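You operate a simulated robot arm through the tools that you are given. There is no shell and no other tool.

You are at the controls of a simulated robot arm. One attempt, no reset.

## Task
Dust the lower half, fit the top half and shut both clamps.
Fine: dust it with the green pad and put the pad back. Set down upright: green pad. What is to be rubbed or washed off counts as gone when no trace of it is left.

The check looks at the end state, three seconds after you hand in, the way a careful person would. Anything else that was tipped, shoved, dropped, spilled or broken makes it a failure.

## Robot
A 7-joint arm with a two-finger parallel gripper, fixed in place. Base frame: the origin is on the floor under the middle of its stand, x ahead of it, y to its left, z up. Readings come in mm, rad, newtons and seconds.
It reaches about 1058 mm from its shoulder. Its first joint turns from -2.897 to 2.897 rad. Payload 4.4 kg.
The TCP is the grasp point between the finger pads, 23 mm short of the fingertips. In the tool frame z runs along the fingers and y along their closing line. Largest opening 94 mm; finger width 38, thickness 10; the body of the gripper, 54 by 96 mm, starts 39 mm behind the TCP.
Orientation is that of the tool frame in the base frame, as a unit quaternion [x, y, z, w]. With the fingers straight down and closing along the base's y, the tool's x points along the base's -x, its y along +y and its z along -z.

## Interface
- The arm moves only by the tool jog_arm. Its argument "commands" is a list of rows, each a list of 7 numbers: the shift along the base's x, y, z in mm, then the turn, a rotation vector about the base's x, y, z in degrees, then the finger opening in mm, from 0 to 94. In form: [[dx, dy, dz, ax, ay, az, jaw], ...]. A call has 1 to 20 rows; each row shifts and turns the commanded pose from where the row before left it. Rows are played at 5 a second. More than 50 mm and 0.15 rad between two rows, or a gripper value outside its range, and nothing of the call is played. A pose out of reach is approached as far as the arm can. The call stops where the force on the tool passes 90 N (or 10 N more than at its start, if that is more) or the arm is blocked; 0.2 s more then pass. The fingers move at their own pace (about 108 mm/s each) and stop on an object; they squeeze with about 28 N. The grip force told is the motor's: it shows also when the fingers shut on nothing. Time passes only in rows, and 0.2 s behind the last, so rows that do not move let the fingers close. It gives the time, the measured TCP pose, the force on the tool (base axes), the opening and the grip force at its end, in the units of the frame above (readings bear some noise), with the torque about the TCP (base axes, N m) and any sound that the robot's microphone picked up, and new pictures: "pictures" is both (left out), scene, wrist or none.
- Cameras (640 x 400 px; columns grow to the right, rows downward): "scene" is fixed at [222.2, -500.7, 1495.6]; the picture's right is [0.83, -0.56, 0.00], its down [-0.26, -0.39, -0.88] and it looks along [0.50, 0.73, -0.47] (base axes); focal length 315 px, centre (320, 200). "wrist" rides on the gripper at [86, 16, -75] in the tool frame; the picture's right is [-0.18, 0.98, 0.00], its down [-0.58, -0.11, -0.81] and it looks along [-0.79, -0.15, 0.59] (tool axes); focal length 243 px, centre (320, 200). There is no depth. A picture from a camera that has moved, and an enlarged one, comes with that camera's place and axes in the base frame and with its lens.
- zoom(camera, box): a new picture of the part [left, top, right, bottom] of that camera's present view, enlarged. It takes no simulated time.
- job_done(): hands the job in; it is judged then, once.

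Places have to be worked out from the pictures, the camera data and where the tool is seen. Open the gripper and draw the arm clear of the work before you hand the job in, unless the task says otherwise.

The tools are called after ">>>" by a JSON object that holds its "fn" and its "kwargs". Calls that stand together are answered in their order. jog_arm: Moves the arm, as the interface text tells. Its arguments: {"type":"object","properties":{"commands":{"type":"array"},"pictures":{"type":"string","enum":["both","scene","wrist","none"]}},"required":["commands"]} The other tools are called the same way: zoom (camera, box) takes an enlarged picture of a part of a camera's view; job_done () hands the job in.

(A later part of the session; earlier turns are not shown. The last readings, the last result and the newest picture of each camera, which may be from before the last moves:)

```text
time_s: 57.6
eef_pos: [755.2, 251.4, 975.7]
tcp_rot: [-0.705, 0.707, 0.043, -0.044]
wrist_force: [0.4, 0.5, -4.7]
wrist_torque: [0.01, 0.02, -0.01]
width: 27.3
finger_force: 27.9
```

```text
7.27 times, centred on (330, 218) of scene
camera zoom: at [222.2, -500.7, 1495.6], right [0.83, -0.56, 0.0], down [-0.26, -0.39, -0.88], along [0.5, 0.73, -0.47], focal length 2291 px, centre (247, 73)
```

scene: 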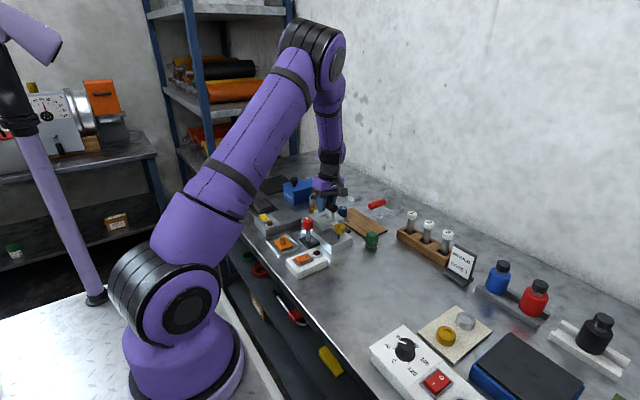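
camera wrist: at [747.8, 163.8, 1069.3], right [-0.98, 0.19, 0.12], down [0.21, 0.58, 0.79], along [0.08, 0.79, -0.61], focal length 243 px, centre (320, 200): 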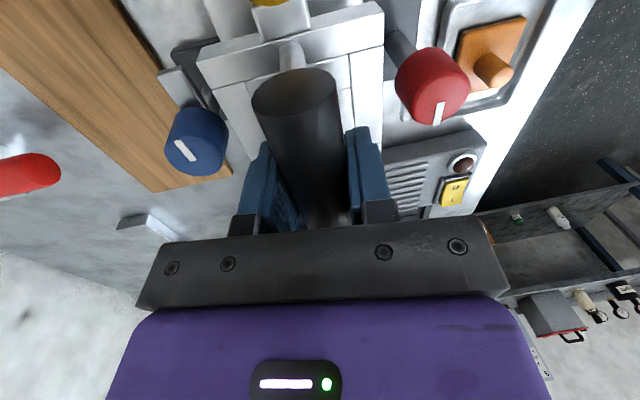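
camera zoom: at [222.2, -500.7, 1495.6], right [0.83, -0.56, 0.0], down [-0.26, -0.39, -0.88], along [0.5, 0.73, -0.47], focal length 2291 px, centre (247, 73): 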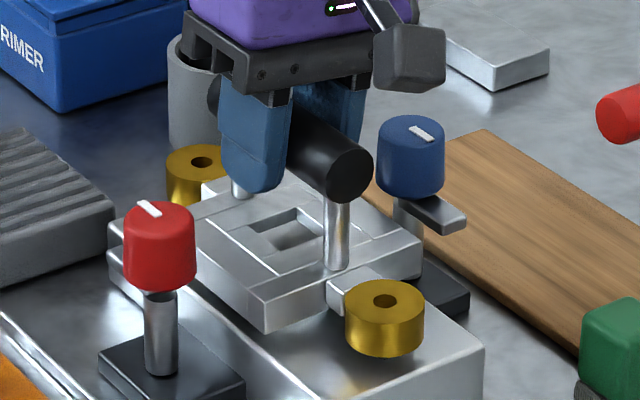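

No contact yet. I continue in 2 mm steps, watching the force.

>>> {"fn": "jog_arm", "kwargs": {"commands": [[0, 0, -2, 0, 0, 0, 15], [0, 0, -2, 0, 0, 0, 15], [0, 0, 0, 0, 0, 0, 15]], "pictures": "none"}}

>>> {"fn": "jog_arm", "kwargs": {"commands": [[0, 0, -2, 0, 0, 0, 15], [0, 0, -2, 0, 0, 0, 15], [0, 0, 0, 0, 0, 0, 15]], "pictures": "none"}}

>>> {"fn": "zoom", "kwargs": {"camera": "scene", "box": [300, 190, 360, 245]}}

```text
time_s: 58.4
eef_pos: [755.1, 251.4, 969.3]
tcp_rot: [-0.705, 0.706, 0.043, -0.043]
wrist_force: [0.9, 0.6, -4.8]
wrist_torque: [0.0, 0.0, -0.02]
width: 27.1
finger_force: 28.1
```

```text
time_s: 59.2
eef_pos: [754.7, 251.5, 964.6]
tcp_rot: [-0.705, 0.706, 0.043, -0.043]
wrist_force: [0.2, 0.1, -4.9]
wrist_torque: [-0.02, 0.01, -0.01]
width: 27.5
finger_force: 28.2
```

```text
7.27 times, centred on (330, 218) of scene
camera zoom: at [222.2, -500.7, 1495.6], right [0.83, -0.56, 0.0], down [-0.26, -0.39, -0.88], along [0.5, 0.73, -0.47], focal length 2291 px, centre (247, 73)
```

zoom: 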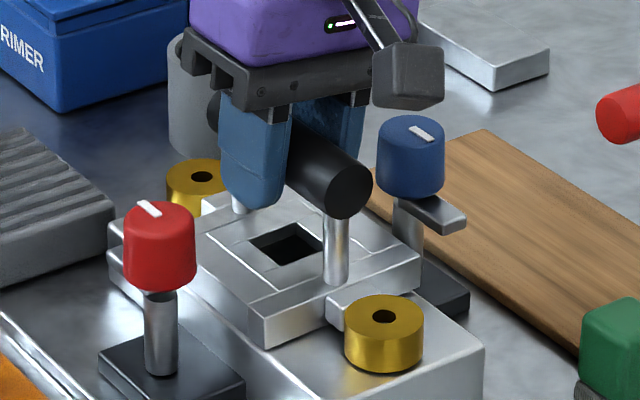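

The bushings have passed the pin-top height with no contact force, so the pins should be entering. I go on in small steps until it seats.

>>> {"fn": "jog_arm", "kwargs": {"commands": [[0, 0, -2, 0, 0, 0, 15], [0, 0, -1, 0, 0, 0, 15], [0, 0, 0, 0, 0, 0, 15]], "pictures": "none"}}

>>> {"fn": "jog_arm", "kwargs": {"commands": [[0, 0, -1, 0, 0, 0, 15], [0, 0, -1, 0, 0, 0, 15], [0, 0, 0, 0, 0, 0, 15]], "pictures": "none"}}

>>> {"fn": "zoom", "kwargs": {"camera": "scene", "box": [300, 190, 360, 245]}}

```text
time_s: 60.0
eef_pos: [755.2, 251.2, 963.1]
tcp_rot: [-0.706, 0.706, 0.043, -0.042]
wrist_force: [7.6, 1.2, 13.1]
wrist_torque: [-0.3, 0.11, 0.13]
width: 27.2
finger_force: 28.0
```

```text
time_s: 60.8
eef_pos: [754.3, 250.5, 961.4]
tcp_rot: [-0.705, 0.706, 0.043, -0.043]
wrist_force: [1.5, -1.5, 13.0]
wrist_torque: [-0.08, 0.11, -0.03]
width: 27.0
finger_force: 28.0
```

```text
7.27 times, centred on (330, 218) of scene
camera zoom: at [222.2, -500.7, 1495.6], right [0.83, -0.56, 0.0], down [-0.26, -0.39, -0.88], along [0.5, 0.73, -0.47], focal length 2291 px, centre (247, 73)
```

zoom: 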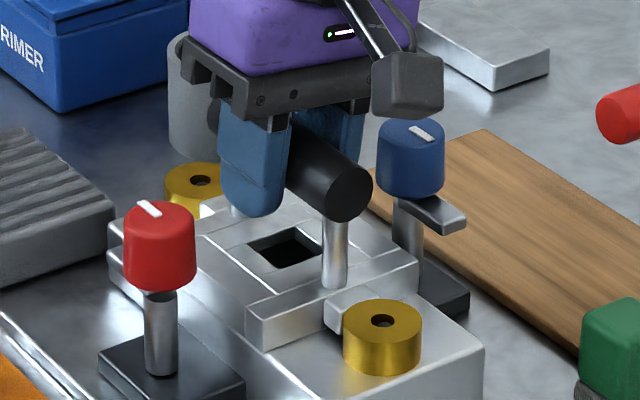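

Contact: about 18 N more than before. I zoom in on the bushings and the frame's base to see if it is seated.

>>> {"fn": "zoom", "kwargs": {"camera": "scene", "box": [330, 222, 360, 245]}}

>>> {"fn": "zoom", "kwargs": {"camera": "scene", "box": [308, 204, 338, 232]}}

>>> {"fn": "jog_arm", "kwargs": {"commands": [[0, 0, 0, 0, 0, 0, 15]], "pictures": "wrist"}}

```text
16.00 times, centred on (345, 234) of scene
camera zoom: at [222.2, -500.7, 1495.6], right [0.83, -0.56, 0.0], down [-0.26, -0.39, -0.88], along [0.5, 0.73, -0.47], focal length 5041 px, centre (-80, -336)
```

zoom: 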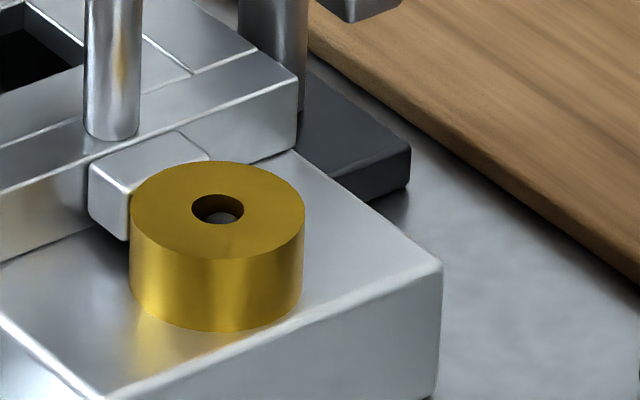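

```text
14.29 times, centred on (323, 218) of scene
camera zoom: at [222.2, -500.7, 1495.6], right [0.83, -0.56, 0.0], down [-0.26, -0.39, -0.88], along [0.5, 0.73, -0.47], focal length 4501 px, centre (277, -57)
```

zoom: 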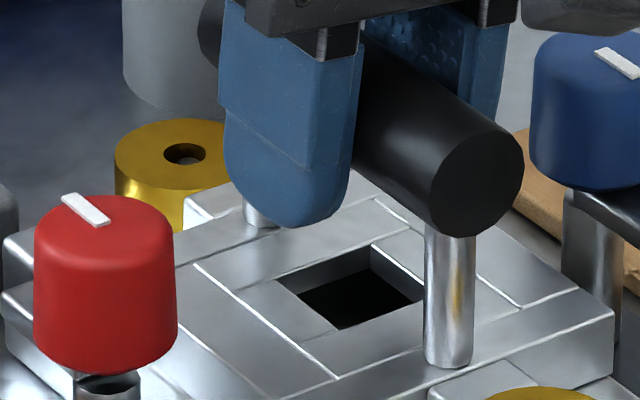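

```text
time_s: 61.2
eef_pos: [753.7, 249.9, 962.3]
tcp_rot: [-0.705, 0.707, 0.044, -0.043]
wrist_force: [1.9, -0.8, 13.2]
wrist_torque: [-0.06, 0.17, 0.02]
width: 27.4
finger_force: 28.2
camera wrist: at [746.5, 164.3, 1037.1], right [-0.98, 0.19, 0.12], down [0.21, 0.58, 0.79], along [0.08, 0.79, -0.61], focal length 243 px, centre (320, 200)
```

wrist: 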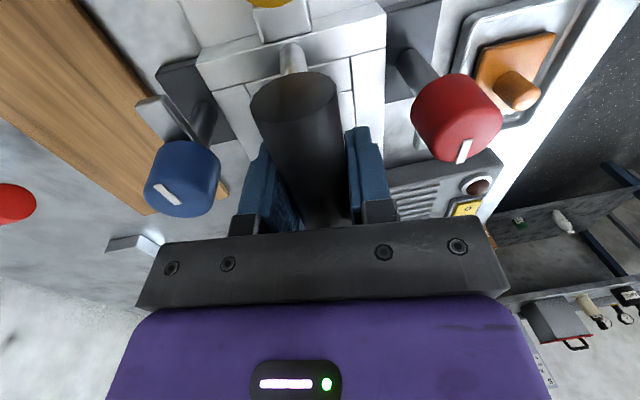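

Pin tops show inside both bushing holes, so both pins are engaged. I open the jaws gently and let the part settle.

>>> {"fn": "jog_arm", "kwargs": {"commands": [[0, 0, 0, 0, 0, 0, 32], [0, 0, 0, 0, 0, 0, 40], [0, 0, 0, 0, 0, 0, 44], [0, 0, 0, 0, 0, 0, 44], [0, 0, 0, 0, 0, 0, 44]], "pictures": "wrist"}}

>>> {"fn": "zoom", "kwargs": {"camera": "scene", "box": [330, 222, 360, 245]}}

>>> {"fn": "zoom", "kwargs": {"camera": "scene", "box": [300, 190, 360, 245]}}

```text
time_s: 62.4
eef_pos: [754.9, 250.1, 960.6]
tcp_rot: [-0.705, 0.706, 0.044, -0.044]
wrist_force: [-0.2, 0.4, 0.0]
wrist_torque: [-0.03, 0.04, -0.01]
width: 43.9
finger_force: 0.1
camera wrist: at [746.9, 164.5, 1036.8], right [-0.98, 0.19, 0.12], down [0.21, 0.58, 0.79], along [0.08, 0.79, -0.61], focal length 243 px, centre (320, 200)
```

wrist: 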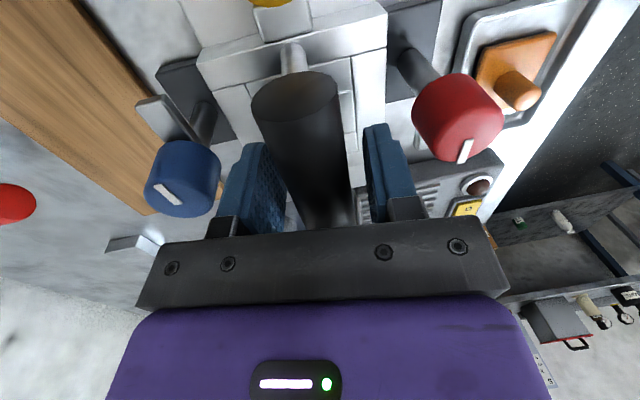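

```text
16.00 times, centred on (345, 234) of scene
camera zoom: at [222.2, -500.7, 1495.6], right [0.83, -0.56, 0.0], down [-0.26, -0.39, -0.88], along [0.5, 0.73, -0.47], focal length 5041 px, centre (-80, -336)
```

zoom: 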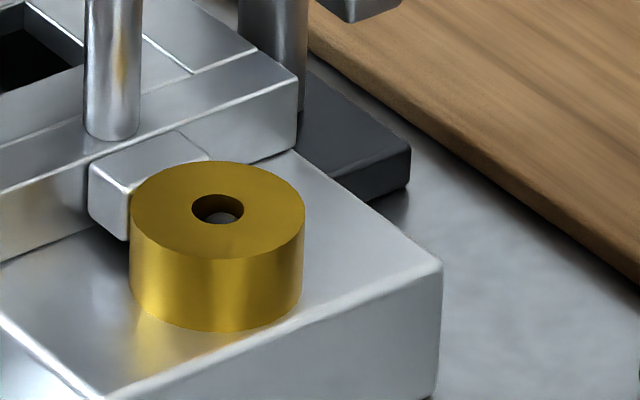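

```text
7.27 times, centred on (330, 218) of scene
camera zoom: at [222.2, -500.7, 1495.6], right [0.83, -0.56, 0.0], down [-0.26, -0.39, -0.88], along [0.5, 0.73, -0.47], focal length 2291 px, centre (247, 73)
```

zoom: 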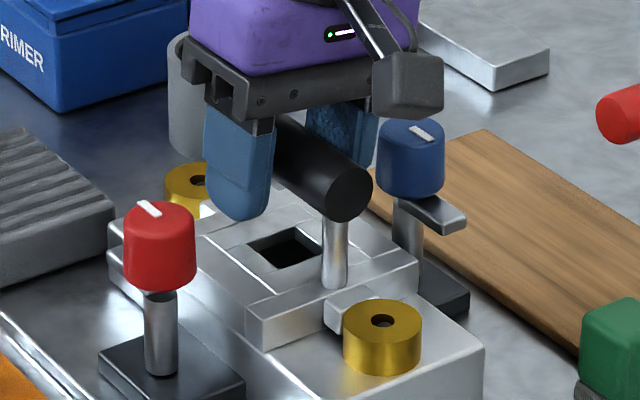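

The part did not move on release, so it was already seated level on the lower half. I withdraw along the tool axis, then straighten the tool.

>>> {"fn": "jog_arm", "kwargs": {"commands": [[1.2, 0, 10, 0, 0, 0, 44], [1.8, 0, 15, 0, 0, 0, 44], [2.4, 0, 20, 0, 0, 0, 44], [2.4, 0, 20, 0, 0, 0, 44], [0, 0, 15, 0, -3.5, 0, 44], [0, 0, 0, 0, -3.5, 0, 44], [0, 0, 0, 0, 0, 0, 44], [0, 0, 0, 0, 0, 0, 44]], "pictures": "both"}}

>>> {"fn": "zoom", "kwargs": {"camera": "scene", "box": [295, 190, 365, 250]}}

>>> {"fn": "zoom", "kwargs": {"camera": "wrist", "box": [180, 0, 480, 200]}}

```text
time_s: 64.2
eef_pos: [763.1, 250.8, 1040.5]
tcp_rot: [-0.706, 0.708, 0.0, 0.0]
wrist_force: [-0.1, -0.2, -0.4]
wrist_torque: [-0.03, -0.01, 0.0]
width: 44.0
finger_force: 0.0
camera wrist: at [746.3, 164.6, 1115.7], right [-0.98, 0.19, 0.0], down [0.11, 0.58, 0.81], along [0.15, 0.79, -0.59], focal length 243 px, centre (320, 200)
```

scene: 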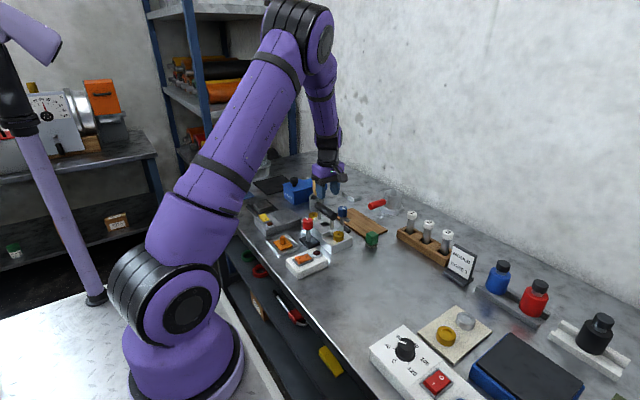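
wrist: 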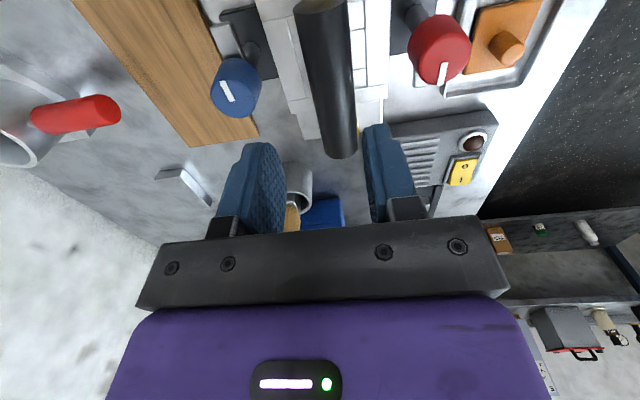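

```text
6.67 times, centred on (330, 220) of scene
camera zoom: at [222.2, -500.7, 1495.6], right [0.83, -0.56, 0.0], down [-0.26, -0.39, -0.88], along [0.5, 0.73, -0.47], focal length 2100 px, centre (253, 67)
```

zoom: 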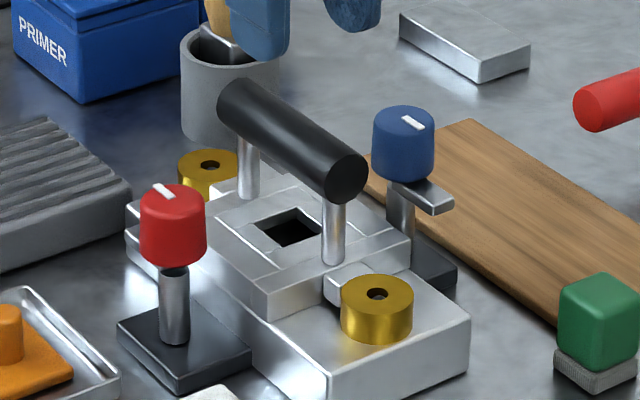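

```text
2.00 times, centred on (330, 100) of wrist
camera zoom: at [746.3, 164.6, 1115.7], right [-0.98, 0.19, 0.0], down [0.11, 0.58, 0.81], along [0.15, 0.79, -0.59], focal length 485 px, centre (300, 400)
```

zoom: 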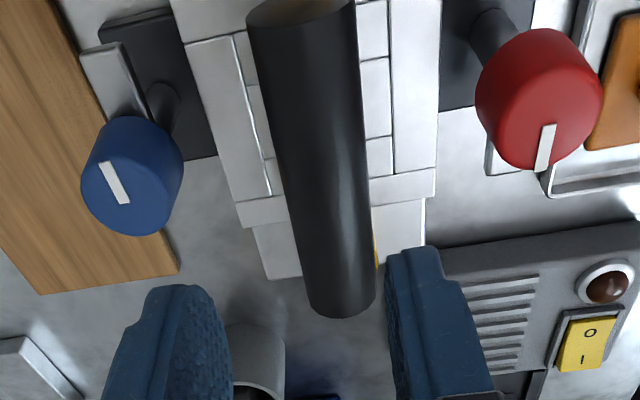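

The top half is well seated between the knobs. I place the knobs at about (826, 249) for blue and (683, 250) for red, tops near z 952. I move above the blue knob with the fingers closing along x, so its arm passes between them.

>>> {"fn": "jog_arm", "kwargs": {"commands": [[20, 0, 0, 0, 0, 0, 50], [22, -1, 0, 0, 0, 0, 50], [21, 0, 0, 0, 0, 0, 50], [0, 0, -20, 0, 0, 0, 50], [0, 0, -15, 0, 0, 0, 50], [0, 0, 0, 0, 0, 0, 50], [0, 0, 0, 0, 0, 0, 50]], "pictures": "both"}}

>>> {"fn": "zoom", "kwargs": {"camera": "wrist", "box": [180, 0, 480, 240]}}

>>> {"fn": "zoom", "kwargs": {"camera": "scene", "box": [300, 170, 380, 250]}}

```text
time_s: 65.8
eef_pos: [825.4, 248.3, 1007.6]
tcp_rot: [-0.707, 0.708, 0.001, 0.0]
wrist_force: [1.1, 0.2, -0.2]
wrist_torque: [0.01, -0.01, -0.01]
width: 49.9
finger_force: 0.0
camera wrist: at [808.3, 162.4, 1082.6], right [-0.98, 0.19, 0.0], down [0.11, 0.58, 0.81], along [0.15, 0.79, -0.59], focal length 243 px, centre (320, 200)
```

scene: 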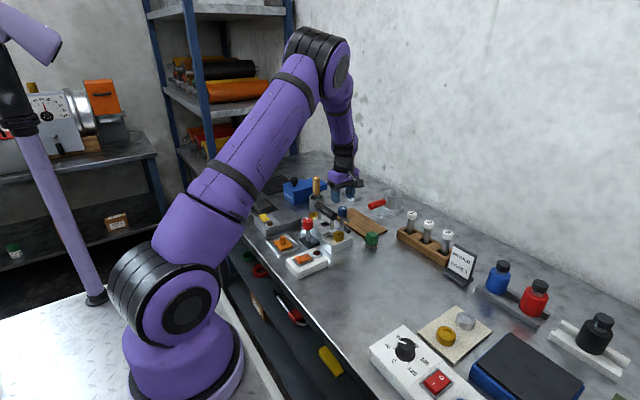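
wrist: 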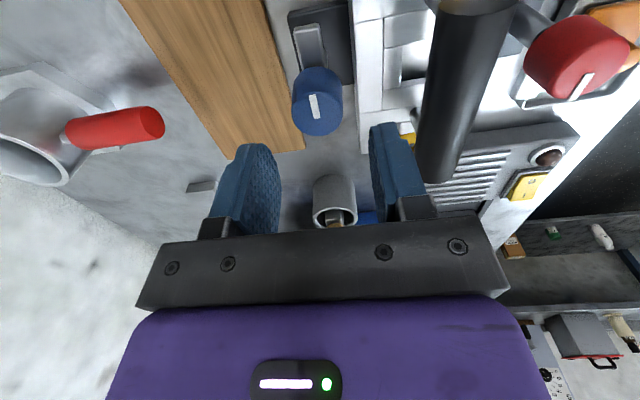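

```text
1.67 times, centred on (330, 120) of wrist
camera zoom: at [808.3, 162.4, 1082.6], right [-0.98, 0.19, 0.0], down [0.11, 0.58, 0.81], along [0.15, 0.79, -0.59], focal length 404 px, centre (303, 333)
```

zoom: 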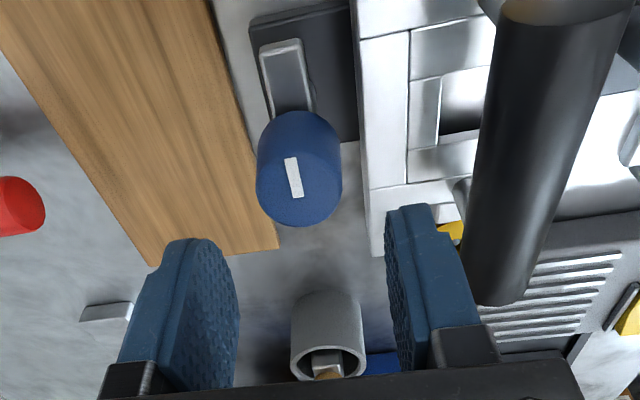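

```text
5.00 times, centred on (340, 210) of scene
camera zoom: at [222.2, -500.7, 1495.6], right [0.83, -0.56, 0.0], down [-0.26, -0.39, -0.88], along [0.5, 0.73, -0.47], focal length 1575 px, centre (220, 150)
```

zoom: 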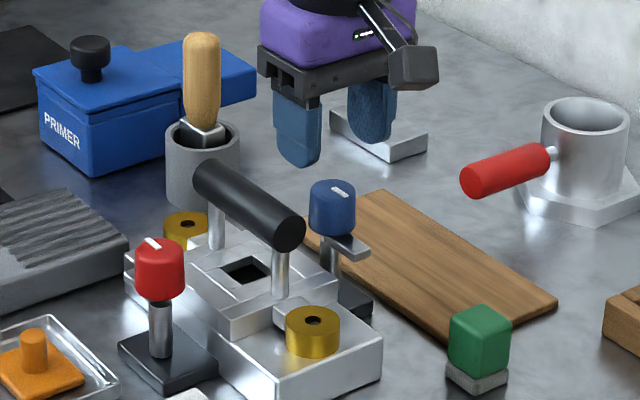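

The blue knob is at about (826, 248), centred under the TCP. I lower to z ≈ 945 so the tips stay above the clamp arm and the frame.

>>> {"fn": "jog_arm", "kwargs": {"commands": [[0, 0, -20, 0, 0, 0, 50], [0, 0, -20, 0, 0, 0, 50], [0, 0, -12, 0, 0, 0, 50], [0, 0, -9, 0, 0, 0, 50], [0, 0, 0, 0, 0, 0, 50], [0, 0, 0, 0, 0, 0, 50]], "pictures": "wrist"}}

>>> {"fn": "zoom", "kwargs": {"camera": "wrist", "box": [180, 60, 460, 240]}}

>>> {"fn": "zoom", "kwargs": {"camera": "scene", "box": [310, 180, 370, 240]}}

```text
time_s: 67.2
eef_pos: [826.5, 248.9, 945.9]
tcp_rot: [-0.706, 0.708, -0.001, -0.001]
wrist_force: [0.4, 0.1, 0.3]
wrist_torque: [-0.02, -0.01, 0.0]
width: 50.2
finger_force: 0.0
camera wrist: at [808.8, 162.9, 1019.6], right [-0.98, 0.19, 0.0], down [0.11, 0.58, 0.81], along [0.15, 0.79, -0.59], focal length 243 px, centre (320, 200)
```

wrist: 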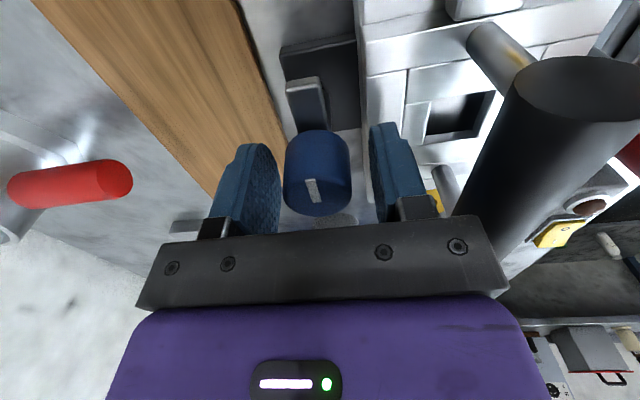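

```text
2.22 times, centred on (320, 150) of wrist
camera zoom: at [808.8, 162.9, 1019.6], right [-0.98, 0.19, 0.0], down [0.11, 0.58, 0.81], along [0.15, 0.79, -0.59], focal length 539 px, centre (320, 311)
```

zoom: 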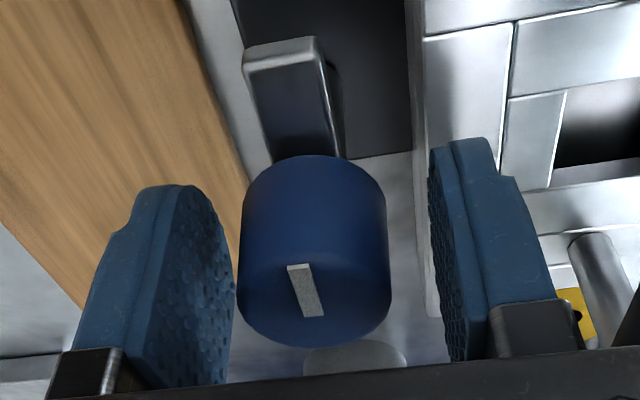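

```text
6.67 times, centred on (340, 210) of scene
camera zoom: at [222.2, -500.7, 1495.6], right [0.83, -0.56, 0.0], down [-0.26, -0.39, -0.88], along [0.5, 0.73, -0.47], focal length 2100 px, centre (187, 133)
```

zoom: 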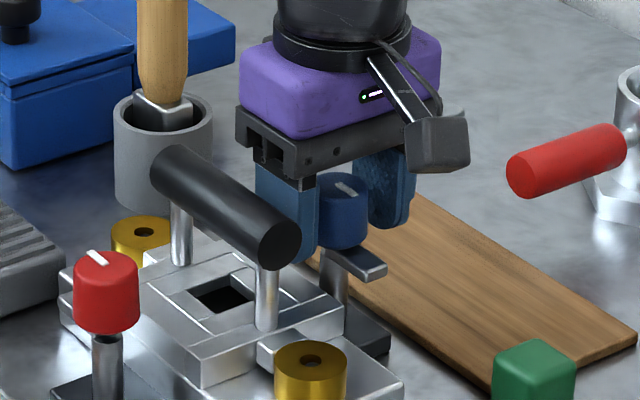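

The knob is between the fingers within about 1 mm of centre. I shift -0.7 mm and close on it.

>>> {"fn": "jog_arm", "kwargs": {"commands": [[-0.7, 0, 0, 0, 0, 0, 50], [0, 0, 0, 0, 0, 0, 35], [0, 0, 0, 0, 0, 0, 20], [0, 0, 0, 0, 0, 0, 20], [0, 0, 0, 0, 0, 0, 20]], "pictures": "wrist"}}

```text
time_s: 68.4
eef_pos: [827.4, 248.6, 944.7]
tcp_rot: [-0.707, 0.708, -0.001, 0.001]
wrist_force: [20.4, 1.9, 0.0]
wrist_torque: [0.32, 0.46, 0.03]
width: 34.0
finger_force: 44.9
camera wrist: at [809.9, 162.9, 1019.6], right [-0.98, 0.19, 0.0], down [0.11, 0.58, 0.81], along [0.15, 0.79, -0.59], focal length 243 px, centre (320, 200)
```

wrist: 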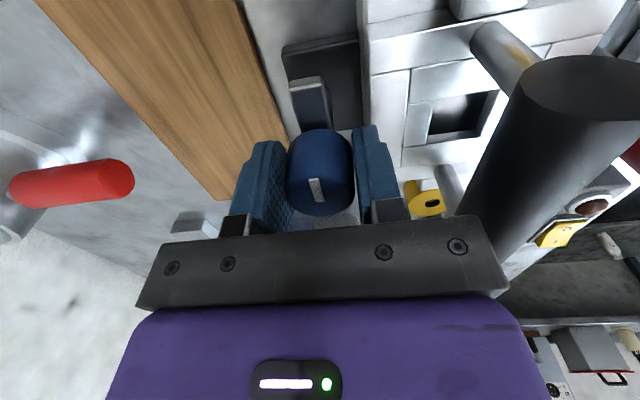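

The knob pushes back with 20 N in +x, so its centre is slightly further out. I shift +1.2 mm in x to unload it before turning.

>>> {"fn": "jog_arm", "kwargs": {"commands": [[1.2, 0, 0, 0, 0, 0, 20], [0, 0, 0, 0, 0, 0, 20], [0, 0, 0, 0, 0, 0, 20]], "pictures": "none"}}

```text
time_s: 69.2
eef_pos: [826.6, 247.4, 945.1]
tcp_rot: [-0.706, 0.708, 0.0, 0.0]
wrist_force: [17.0, -3.9, 11.8]
wrist_torque: [0.31, 0.72, -0.01]
width: 33.7
finger_force: 44.7
```

>>> {"fn": "jog_arm", "kwargs": {"commands": [[1.5, 0, 0, 0, 0, 0, 20], [0, 0, 0, 0, 0, 0, 20], [0, 0, 0, 0, 0, 0, 20]], "pictures": "none"}}

```text
time_s: 70.0
eef_pos: [826.2, 248.9, 945.1]
tcp_rot: [0.707, -0.707, 0.0, 0.0]
wrist_force: [-4.0, -8.2, 19.7]
wrist_torque: [-0.22, -0.31, -0.04]
width: 33.8
finger_force: 45.2
```

Side force is now small. I ease z by 0.7 mm and y by -0.5 mm, then start the clockwise turn gently, watching force and torque.

>>> {"fn": "jog_arm", "kwargs": {"commands": [[0, -0.5, 0.7, 0, 0, 0, 20], [0, 0, 0, 0, 0, -4, 20], [0, 0, 0, 0, 0, -4, 20], [0, 0, 0, 0, 0, -4, 20], [0, 0, 0, 0, 0, 0, 20]], "pictures": "both"}}

>>> {"fn": "zoom", "kwargs": {"camera": "scene", "box": [310, 180, 370, 240]}}

```text
time_s: 71.2
eef_pos: [826.6, 250.0, 945.0]
tcp_rot: [-0.629, 0.778, 0.0, -0.002]
wrist_force: [-14.5, -3.0, -9.4]
wrist_torque: [1.13, -0.95, 0.05]
width: 33.8
finger_force: 44.8
camera wrist: at [792.5, 168.3, 1019.7], right [-0.92, 0.39, 0.0], down [0.23, 0.55, 0.81], along [0.31, 0.74, -0.59], focal length 243 px, centre (320, 200)
```

scene: 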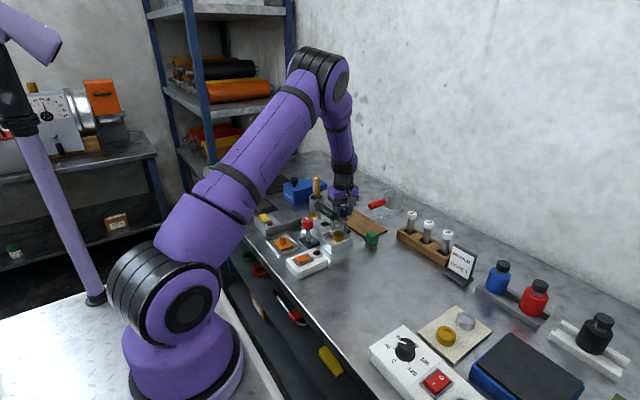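
wrist: 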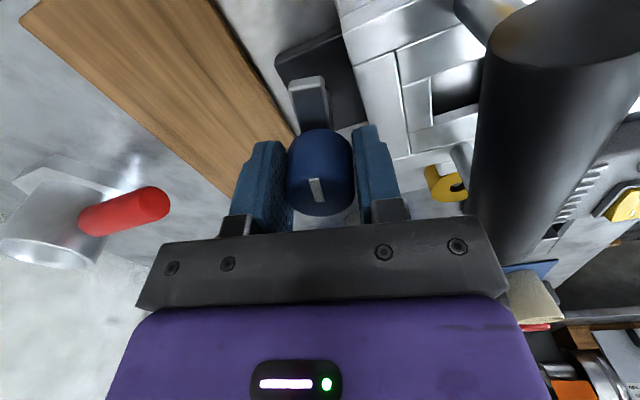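

```text
6.67 times, centred on (340, 210) of scene
camera zoom: at [222.2, -500.7, 1495.6], right [0.83, -0.56, 0.0], down [-0.26, -0.39, -0.88], along [0.5, 0.73, -0.47], focal length 2100 px, centre (187, 133)
```

zoom: 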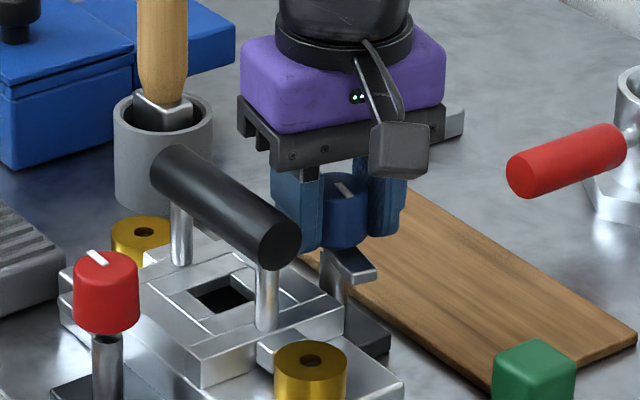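

The knob and arm turn together with the gripper. I continue in chunks, correcting the small side load each time.

>>> {"fn": "jog_arm", "kwargs": {"commands": [[-0.7, 0, -0.3, 0, 0, -5, 20], [0, 0, 0, 0, 0, -5, 20], [0, 0, 0, 0, 0, -5, 20], [0, 0, 0, 0, 0, -5, 20], [0, 0, 0, 0, 0, 0, 20]], "pictures": "none"}}

```text
time_s: 72.4
eef_pos: [825.5, 249.5, 945.9]
tcp_rot: [-0.484, 0.875, 0.0, 0.0]
wrist_force: [-17.7, -2.6, -9.5]
wrist_torque: [-1.07, -0.06, -0.05]
width: 33.8
finger_force: 44.9
```

>>> {"fn": "jog_arm", "kwargs": {"commands": [[-1, 0, -0.3, 0, 0, -5, 20], [0, 0, 0, 0, 0, -5, 20], [0, 0, 0, 0, 0, -5, 20], [0, 0, 0, 0, 0, -5, 20], [0, 0, 0, 0, 0, 0, 20]], "pictures": "wrist"}}

```text
time_s: 73.6
eef_pos: [827.1, 249.3, 945.4]
tcp_rot: [-0.325, 0.946, -0.001, -0.001]
wrist_force: [-3.3, 4.0, -17.8]
wrist_torque: [0.11, -0.86, 0.0]
width: 33.8
finger_force: 44.8
camera wrist: at [747.8, 209.2, 1019.7], right [-0.46, 0.89, 0.0], down [0.53, 0.27, 0.81], along [0.72, 0.37, -0.59], focal length 243 px, centre (320, 200)
```

wrist: 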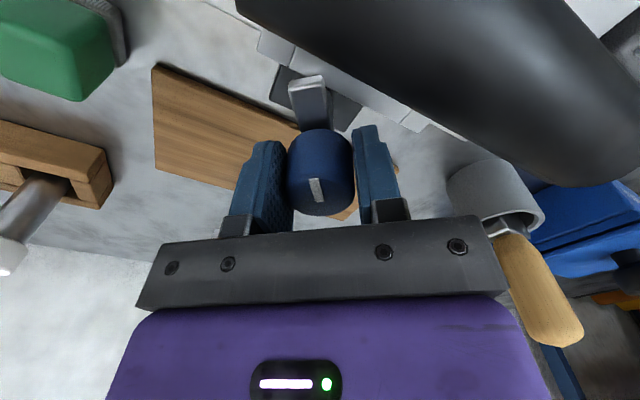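

>>> {"fn": "jog_arm", "kwargs": {"commands": [[0, 0, -0.7, 0, 0, -5, 20], [0, 0, 0, 0, 0, -5, 20], [0, 0, 0, 0, 0, -5, 20], [0, 0, 0, 0, 0, -5, 20], [0, 0, 0, 0, 0, 0, 20]], "pictures": "none"}}

```text
time_s: 74.8
eef_pos: [826.8, 249.8, 945.0]
tcp_rot: [-0.155, 0.988, 0.0, 0.0]
wrist_force: [-6.5, 2.4, 5.9]
wrist_torque: [-0.81, 0.73, -0.01]
width: 33.8
finger_force: 44.5
```

The forces are low and the turn stands at 72°. I do the remaining 18° and look at the arm's direction.

>>> {"fn": "jog_arm", "kwargs": {"commands": [[-0.3, 0, 0, 0, 0, -5, 20], [0, 0, 0, 0, 0, -5, 20], [0, 0, 0, 0, 0, -5, 20], [0, 0, 0, 0, 0, -3, 20], [0, 0, 0, 0, 0, 0, 20], [0, 0, 0, 0, 0, 0, 20]], "pictures": "both"}}

>>> {"fn": "zoom", "kwargs": {"camera": "scene", "box": [310, 180, 370, 240]}}

>>> {"fn": "zoom", "kwargs": {"camera": "wrist", "box": [180, 0, 460, 240]}}

```text
time_s: 76.2
eef_pos: [826.7, 250.3, 945.3]
tcp_rot: [0.002, 1.0, 0.001, 0.001]
wrist_force: [14.6, 14.8, 6.6]
wrist_torque: [-0.46, -0.77, 0.19]
width: 33.6
finger_force: 44.5
camera wrist: at [739.3, 266.1, 1019.5], right [0.19, 0.98, 0.0], down [0.58, -0.11, 0.81], along [0.79, -0.15, -0.59], focal length 243 px, centre (320, 200)
```

scene: 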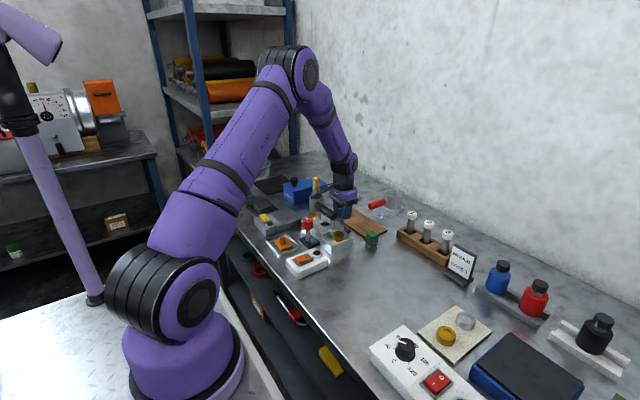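
wrist: 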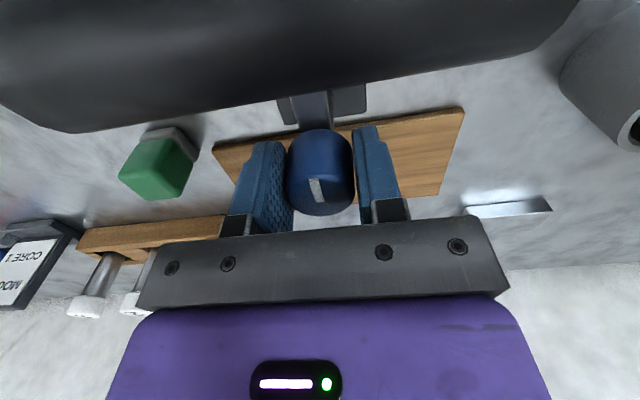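

```text
6.67 times, centred on (340, 210) of scene
camera zoom: at [222.2, -500.7, 1495.6], right [0.83, -0.56, 0.0], down [-0.26, -0.39, -0.88], along [0.5, 0.73, -0.47], focal length 2100 px, centre (187, 133)
```

zoom: 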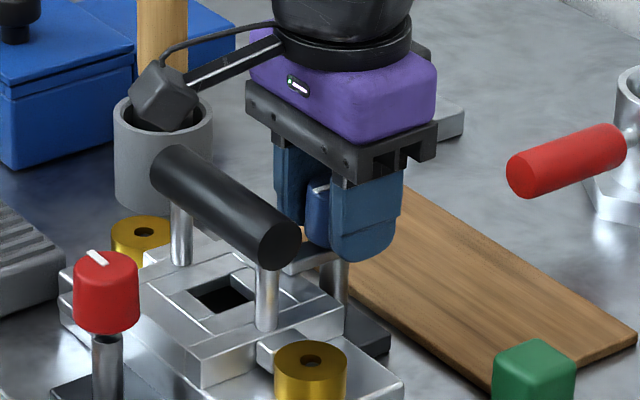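

```text
1.67 times, centred on (320, 120) of wrist
camera zoom: at [739.3, 266.1, 1019.5], right [0.19, 0.98, 0.0], down [0.58, -0.11, 0.81], along [0.79, -0.15, -0.59], focal length 404 px, centre (320, 333)
```

zoom: 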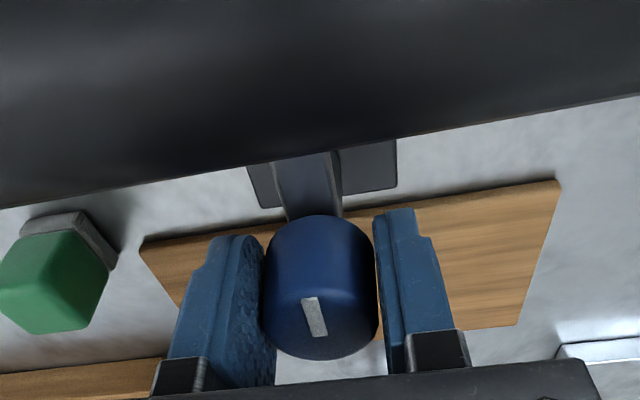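

The blue arm now points in -x over the frame. I turn 3° more to feel whether it is at its stop.

>>> {"fn": "jog_arm", "kwargs": {"commands": [[0, 0, 0, 0, 0, -1.5, 20], [0, 0, 0, 0, 0, -1.5, 20], [0, 0, 0, 0, 0, 0, 20]], "pictures": "wrist"}}

```text
time_s: 77.0
eef_pos: [825.4, 249.8, 945.1]
tcp_rot: [0.026, 1.0, 0.002, 0.001]
wrist_force: [15.9, 21.9, 16.8]
wrist_torque: [-0.41, -0.57, 0.13]
width: 33.6
finger_force: 45.3
camera wrist: at [739.4, 270.6, 1019.6], right [0.24, 0.97, 0.0], down [0.57, -0.14, 0.81], along [0.78, -0.19, -0.59], focal length 243 px, centre (320, 200)
```

wrist: 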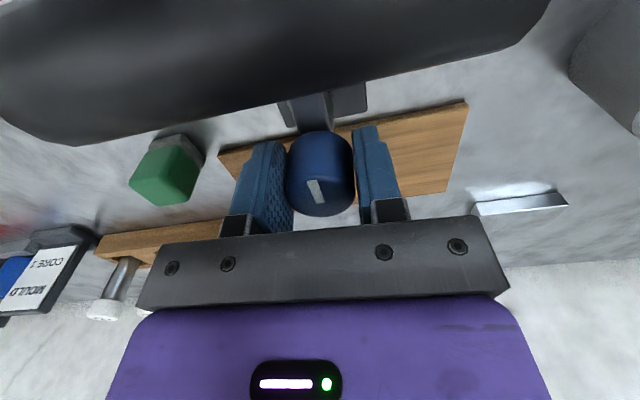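

It still turns freely at 93°, with no hard stop. I bring it back to about 90°, unload the side forces and release the knob.

>>> {"fn": "jog_arm", "kwargs": {"commands": [[0.8, 0.8, 0.5, 0, 0, 1.5, 20], [0, 0, 0, 0, 0, 1.0, 20], [0, 0, 0, 0, 0, 0, 20], [0, 0, 0, 0, 0, 0, 40], [0, 0, 0, 0, 0, 0, 50], [0, 0, 0, 0, 0, 0, 50]], "pictures": "wrist"}}

```text
time_s: 78.4
eef_pos: [826.7, 249.5, 944.9]
tcp_rot: [0.005, 1.0, 0.0, 0.0]
wrist_force: [0.0, 0.2, -0.8]
wrist_torque: [-0.01, 0.03, 0.02]
width: 50.1
finger_force: 0.0
camera wrist: at [739.1, 266.7, 1019.2], right [0.19, 0.98, 0.0], down [0.58, -0.11, 0.81], along [0.79, -0.16, -0.59], focal length 243 px, centre (320, 200)
```

wrist: 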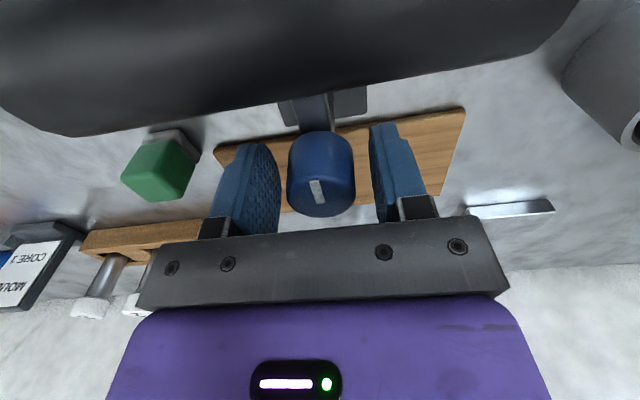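

Released cleanly. I rise straight up and inspect the blue clamp.

>>> {"fn": "jog_arm", "kwargs": {"commands": [[0, 0, 15, 0, 0, 0, 50], [0, 0, 30, 0, 0, 0, 50], [0, 0, 40, 0, 0, 0, 50], [0, 0, 30, 0, 0, 0, 50], [0, 0, 0, 0, 0, 0, 50]], "pictures": "both"}}

>>> {"fn": "zoom", "kwargs": {"camera": "scene", "box": [295, 190, 365, 250]}}

>>> {"fn": "zoom", "kwargs": {"camera": "wrist", "box": [180, 0, 480, 200]}}

```text
time_s: 79.6
eef_pos: [825.3, 249.3, 1059.6]
tcp_rot: [0.005, 1.0, 0.0, 0.001]
wrist_force: [0.1, -0.4, 0.1]
wrist_torque: [-0.04, 0.0, -0.03]
width: 50.1
finger_force: 0.0
camera wrist: at [739.1, 266.7, 1133.9], right [0.19, 0.98, 0.0], down [0.58, -0.11, 0.81], along [0.79, -0.16, -0.59], focal length 243 px, centre (320, 200)
```

scene: 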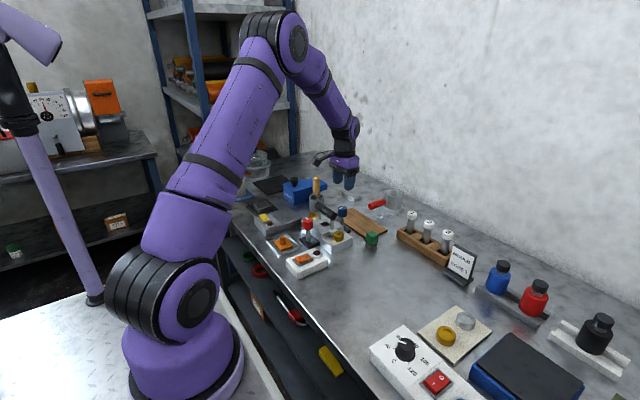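
wrist: 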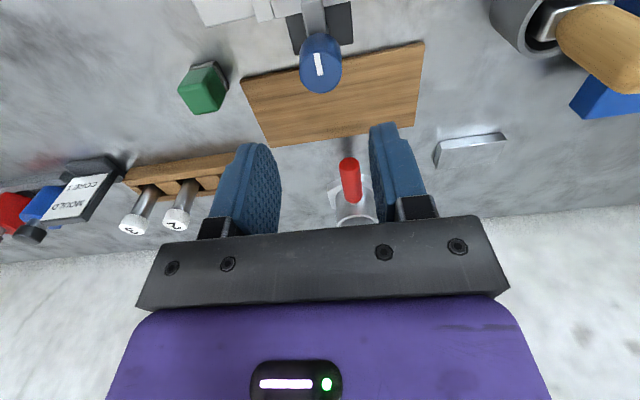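

```text
6.67 times, centred on (330, 220) of scene
camera zoom: at [222.2, -500.7, 1495.6], right [0.83, -0.56, 0.0], down [-0.26, -0.39, -0.88], along [0.5, 0.73, -0.47], focal length 2100 px, centre (253, 67)
```

zoom: 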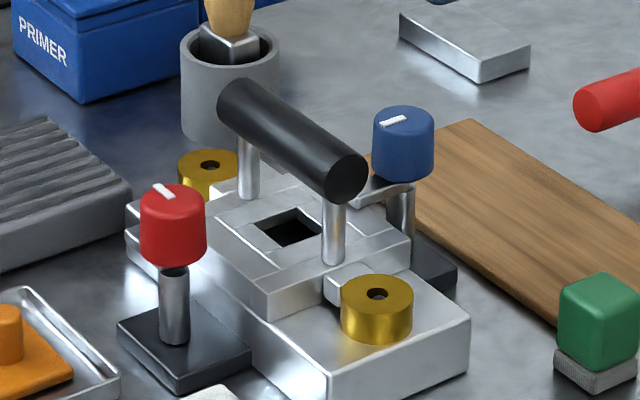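

```text
2.00 times, centred on (330, 100) of wrist
camera zoom: at [739.1, 266.7, 1133.9], right [0.19, 0.98, 0.0], down [0.58, -0.11, 0.81], along [0.79, -0.16, -0.59], focal length 485 px, centre (300, 400)
```

zoom: 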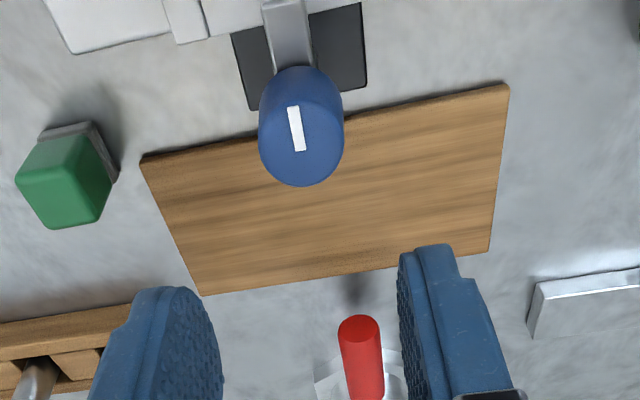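

The blue clamp arm lies over the top half. Now I move to above the red knob at about (683.5, 249.7), rotating back +90° so the fingers close along x.

>>> {"fn": "jog_arm", "kwargs": {"commands": [[-13, 0, 0, 0, 0, 8.22, 50], [-13, 0, 0, 0, 0, 8.22, 50], [-13, 0, 0, 0, 0, 8.22, 50], [-13, 0, 0, 0, 0, 8.22, 50], [-13, 0, 0, 0, 0, 8.22, 50], [-13, 0, 0, 0, 0, 8.22, 50], [-13, 0, 0, 0, 0, 8.22, 50], [-13, 0, 0, 0, 0, 8.22, 50], [-13, 0, 0, 0, 0, 8.22, 50], [-13, 0, 0, 0, 0, 8.22, 50], [-13, 0, 0, 0, 0, 8.3, 50], [0, 0, -25, 0, 0, 0, 50], [0, 0, -25, 0, 0, 0, 50], [0, 0, 0, 0, 0, 0, 50], [0, 0, 0, 0, 0, 0, 50]], "pictures": "both"}}

>>> {"fn": "zoom", "kwargs": {"camera": "wrist", "box": [180, 0, 480, 240]}}

>>> {"fn": "zoom", "kwargs": {"camera": "scene", "box": [280, 170, 360, 250]}}

```text
time_s: 82.8
eef_pos: [681.8, 250.5, 1009.4]
tcp_rot: [-0.706, 0.708, 0.0, 0.0]
wrist_force: [-0.1, 0.3, -0.7]
wrist_torque: [0.0, 0.02, -0.04]
width: 49.9
finger_force: 0.1
camera wrist: at [665.3, 165.0, 1084.5], right [-0.98, 0.19, 0.0], down [0.11, 0.58, 0.81], along [0.15, 0.79, -0.59], focal length 243 px, centre (320, 200)
```

scene: 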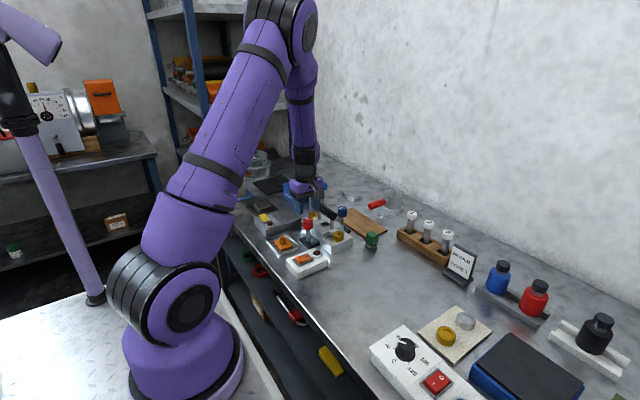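
wrist: 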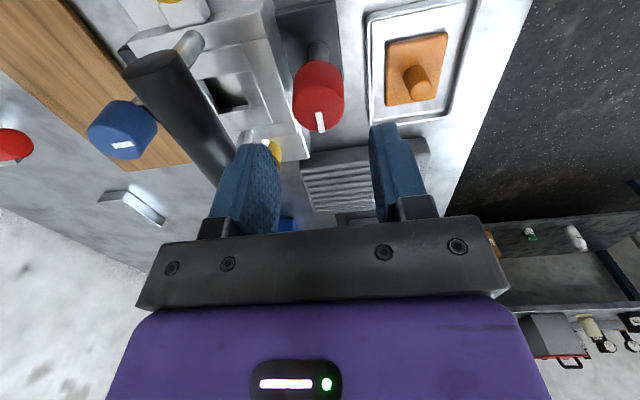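

```text
1.67 times, centred on (330, 120) of wrist
camera zoom: at [665.3, 165.0, 1084.5], right [-0.98, 0.19, 0.0], down [0.11, 0.58, 0.81], along [0.15, 0.79, -0.59], focal length 404 px, centre (303, 333)
```

zoom: 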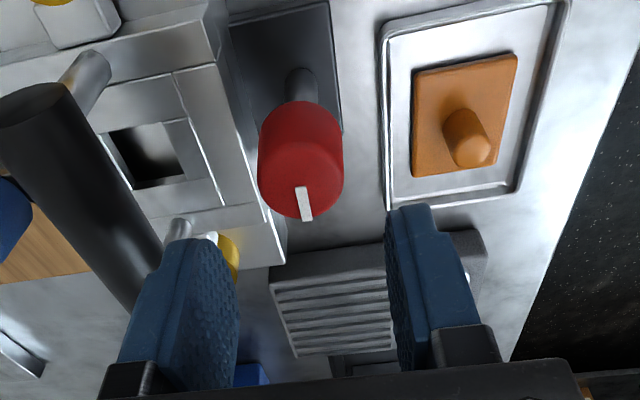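

```text
5.00 times, centred on (320, 210) of scene
camera zoom: at [222.2, -500.7, 1495.6], right [0.83, -0.56, 0.0], down [-0.26, -0.39, -0.88], along [0.5, 0.73, -0.47], focal length 1575 px, centre (320, 150)
```

zoom: 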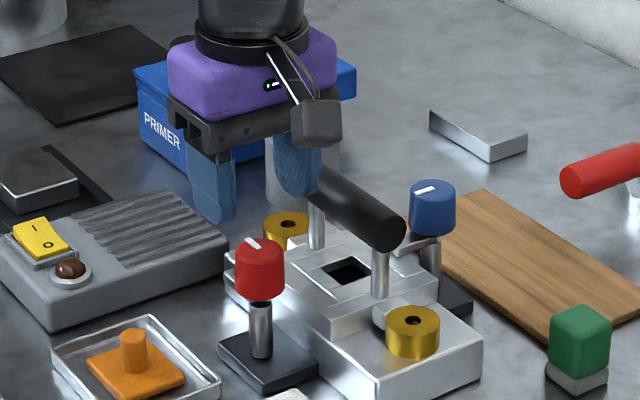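

The red knob appears at about (682.5, 250.5), nearly centred. I nudge +0.7 mm in x and lower to z ≈ 945, as with the blue one.

>>> {"fn": "jog_arm", "kwargs": {"commands": [[0.7, 0, -20, 0, 0, 0, 50], [0, 0, -20, 0, 0, 0, 50], [0, 0, -12, 0, 0, 0, 50], [0, 0, -12, 0, 0, 0, 50], [0, 0, 0, 0, 0, 0, 50], [0, 0, 0, 0, 0, 0, 50]], "pictures": "wrist"}}

>>> {"fn": "zoom", "kwargs": {"camera": "wrist", "box": [180, 60, 460, 240]}}

>>> {"fn": "zoom", "kwargs": {"camera": "scene", "box": [285, 180, 345, 240]}}

```text
time_s: 84.2
eef_pos: [683.3, 250.4, 945.7]
tcp_rot: [-0.707, 0.708, 0.0, 0.001]
wrist_force: [0.1, 0.3, -0.1]
wrist_torque: [0.02, 0.0, 0.01]
width: 50.2
finger_force: 0.1
camera wrist: at [666.6, 164.1, 1019.5], right [-0.98, 0.19, 0.0], down [0.11, 0.58, 0.81], along [0.15, 0.79, -0.59], focal length 243 px, centre (320, 200)
```

wrist: 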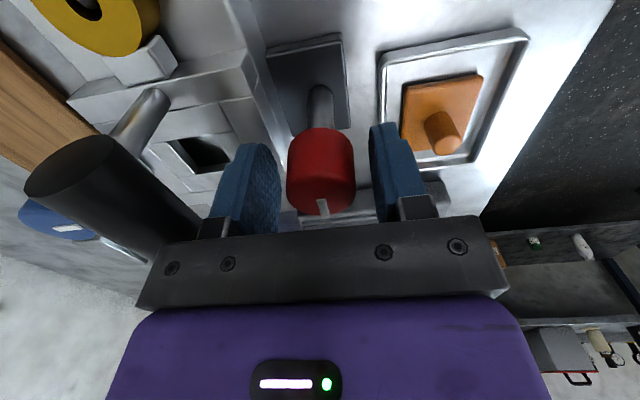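

```text
2.22 times, centred on (320, 150) of wrist
camera zoom: at [666.6, 164.1, 1019.5], right [-0.98, 0.19, 0.0], down [0.11, 0.58, 0.81], along [0.15, 0.79, -0.59], focal length 539 px, centre (320, 311)
```

zoom: 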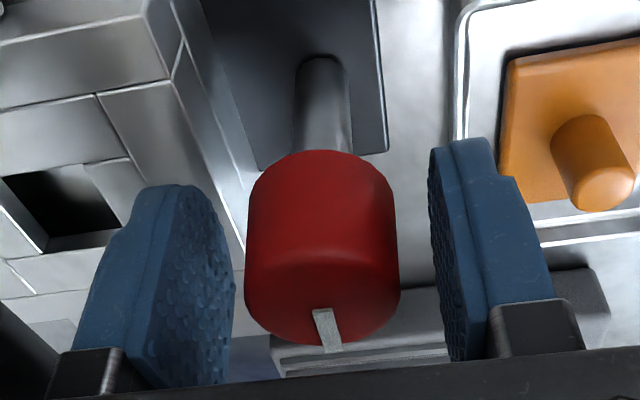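

```text
6.67 times, centred on (315, 210) of scene
camera zoom: at [222.2, -500.7, 1495.6], right [0.83, -0.56, 0.0], down [-0.26, -0.39, -0.88], along [0.5, 0.73, -0.47], focal length 2100 px, centre (353, 133)
```

zoom: 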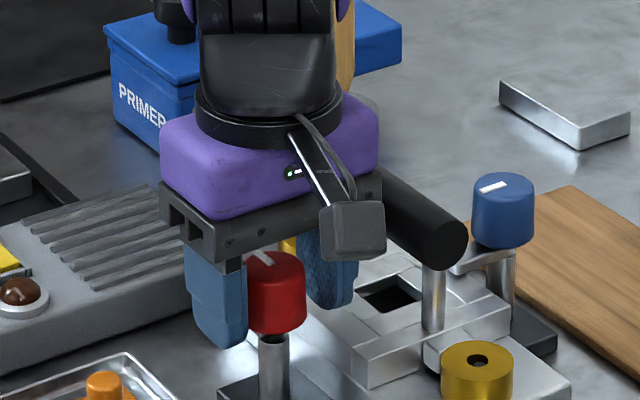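

The red knob lies about 0.7–1.4 mm toward -x of centre. I shift -0.8 mm and close.

>>> {"fn": "jog_arm", "kwargs": {"commands": [[-0.8, 0, 0, 0, 0, 0, 50], [0, 0, 0, 0, 0, 0, 38], [0, 0, 0, 0, 0, 0, 20], [0, 0, 0, 0, 0, 0, 20], [0, 0, 0, 0, 0, 0, 20]], "pictures": "none"}}

```text
time_s: 85.4
eef_pos: [684.2, 249.2, 945.0]
tcp_rot: [-0.707, 0.708, 0.0, 0.0]
wrist_force: [-4.2, -0.6, -2.7]
wrist_torque: [0.11, -0.61, -0.02]
width: 33.9
finger_force: 45.2
```

Well centred this time, with side forces under 5 N. I start turning clockwise.

>>> {"fn": "jog_arm", "kwargs": {"commands": [[0, 0, 0, 0, 0, -4, 20], [0, 0, 0, 0, 0, -4, 20], [0, 0, 0, 0, 0, -5, 20], [0, 0, 0, 0, 0, -5, 20], [0, 0, 0, 0, 0, 0, 20]], "pictures": "both"}}

>>> {"fn": "zoom", "kwargs": {"camera": "scene", "box": [285, 180, 345, 240]}}

```text
time_s: 86.6
eef_pos: [683.0, 250.1, 945.2]
tcp_rot: [-0.587, 0.81, 0.001, -0.001]
wrist_force: [-9.4, 4.8, -21.1]
wrist_torque: [0.3, -0.79, -0.03]
width: 33.8
finger_force: 45.5
camera wrist: at [640.2, 172.7, 1020.0], right [-0.88, 0.48, 0.0], down [0.29, 0.52, 0.81], along [0.39, 0.71, -0.59], focal length 243 px, centre (320, 200)
```

scene: 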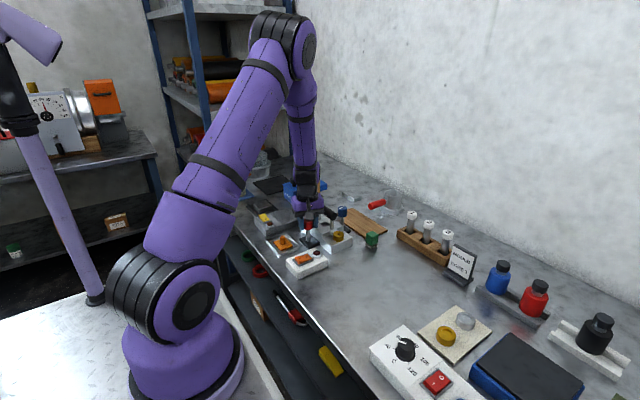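
wrist: 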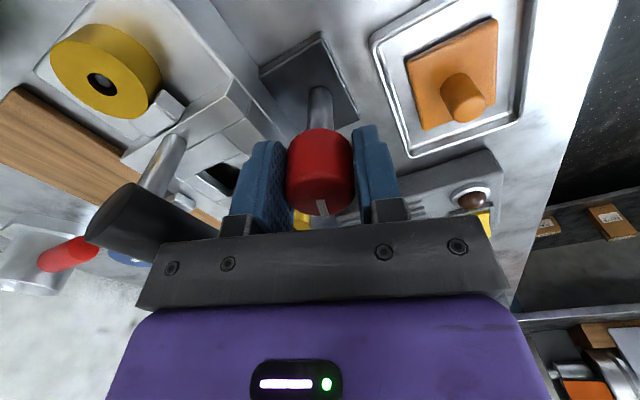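

```text
6.67 times, centred on (315, 210) of scene
camera zoom: at [222.2, -500.7, 1495.6], right [0.83, -0.56, 0.0], down [-0.26, -0.39, -0.88], along [0.5, 0.73, -0.47], focal length 2100 px, centre (353, 133)
```

zoom: 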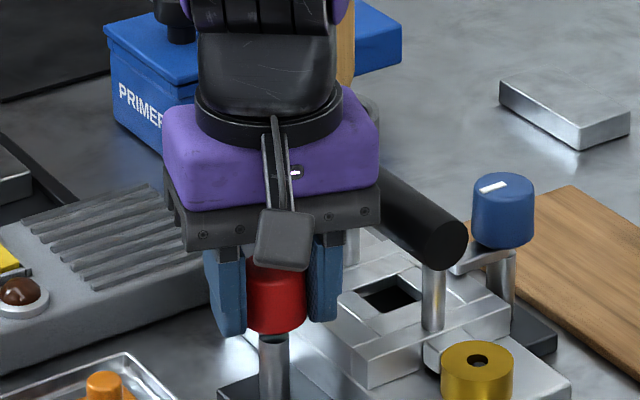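

The knob turns along. I lower the command slightly to relax the vertical pull and continue.

>>> {"fn": "jog_arm", "kwargs": {"commands": [[-0.4, 0.2, -0.9, 0, 0, -5, 20], [0, 0, 0, 0, 0, -5, 20], [0, 0, 0, 0, 0, -5, 20], [0, 0, 0, 0, 0, -5, 20], [0, 0, 0, 0, 0, 0, 20]], "pictures": "none"}}

```text
time_s: 87.8
eef_pos: [683.8, 248.5, 944.6]
tcp_rot: [-0.438, 0.899, 0.0, 0.0]
wrist_force: [-7.8, -3.4, 1.1]
wrist_torque: [0.61, 0.37, -0.01]
width: 33.8
finger_force: 44.2
```

>>> {"fn": "jog_arm", "kwargs": {"commands": [[-0.3, 0, 0, 0, 0, -5, 20], [0, 0, 0, 0, 0, -5, 20], [0, 0, 0, 0, 0, -5, 20], [0, 0, 0, 0, 0, -5, 20], [0, 0, 0, 0, 0, 0, 20]], "pictures": "none"}}

```text
time_s: 89.0
eef_pos: [683.6, 250.0, 945.2]
tcp_rot: [-0.274, 0.962, 0.0, 0.001]
wrist_force: [-1.0, -6.7, 14.7]
wrist_torque: [-0.21, 1.38, 0.0]
width: 33.6
finger_force: 45.0
```

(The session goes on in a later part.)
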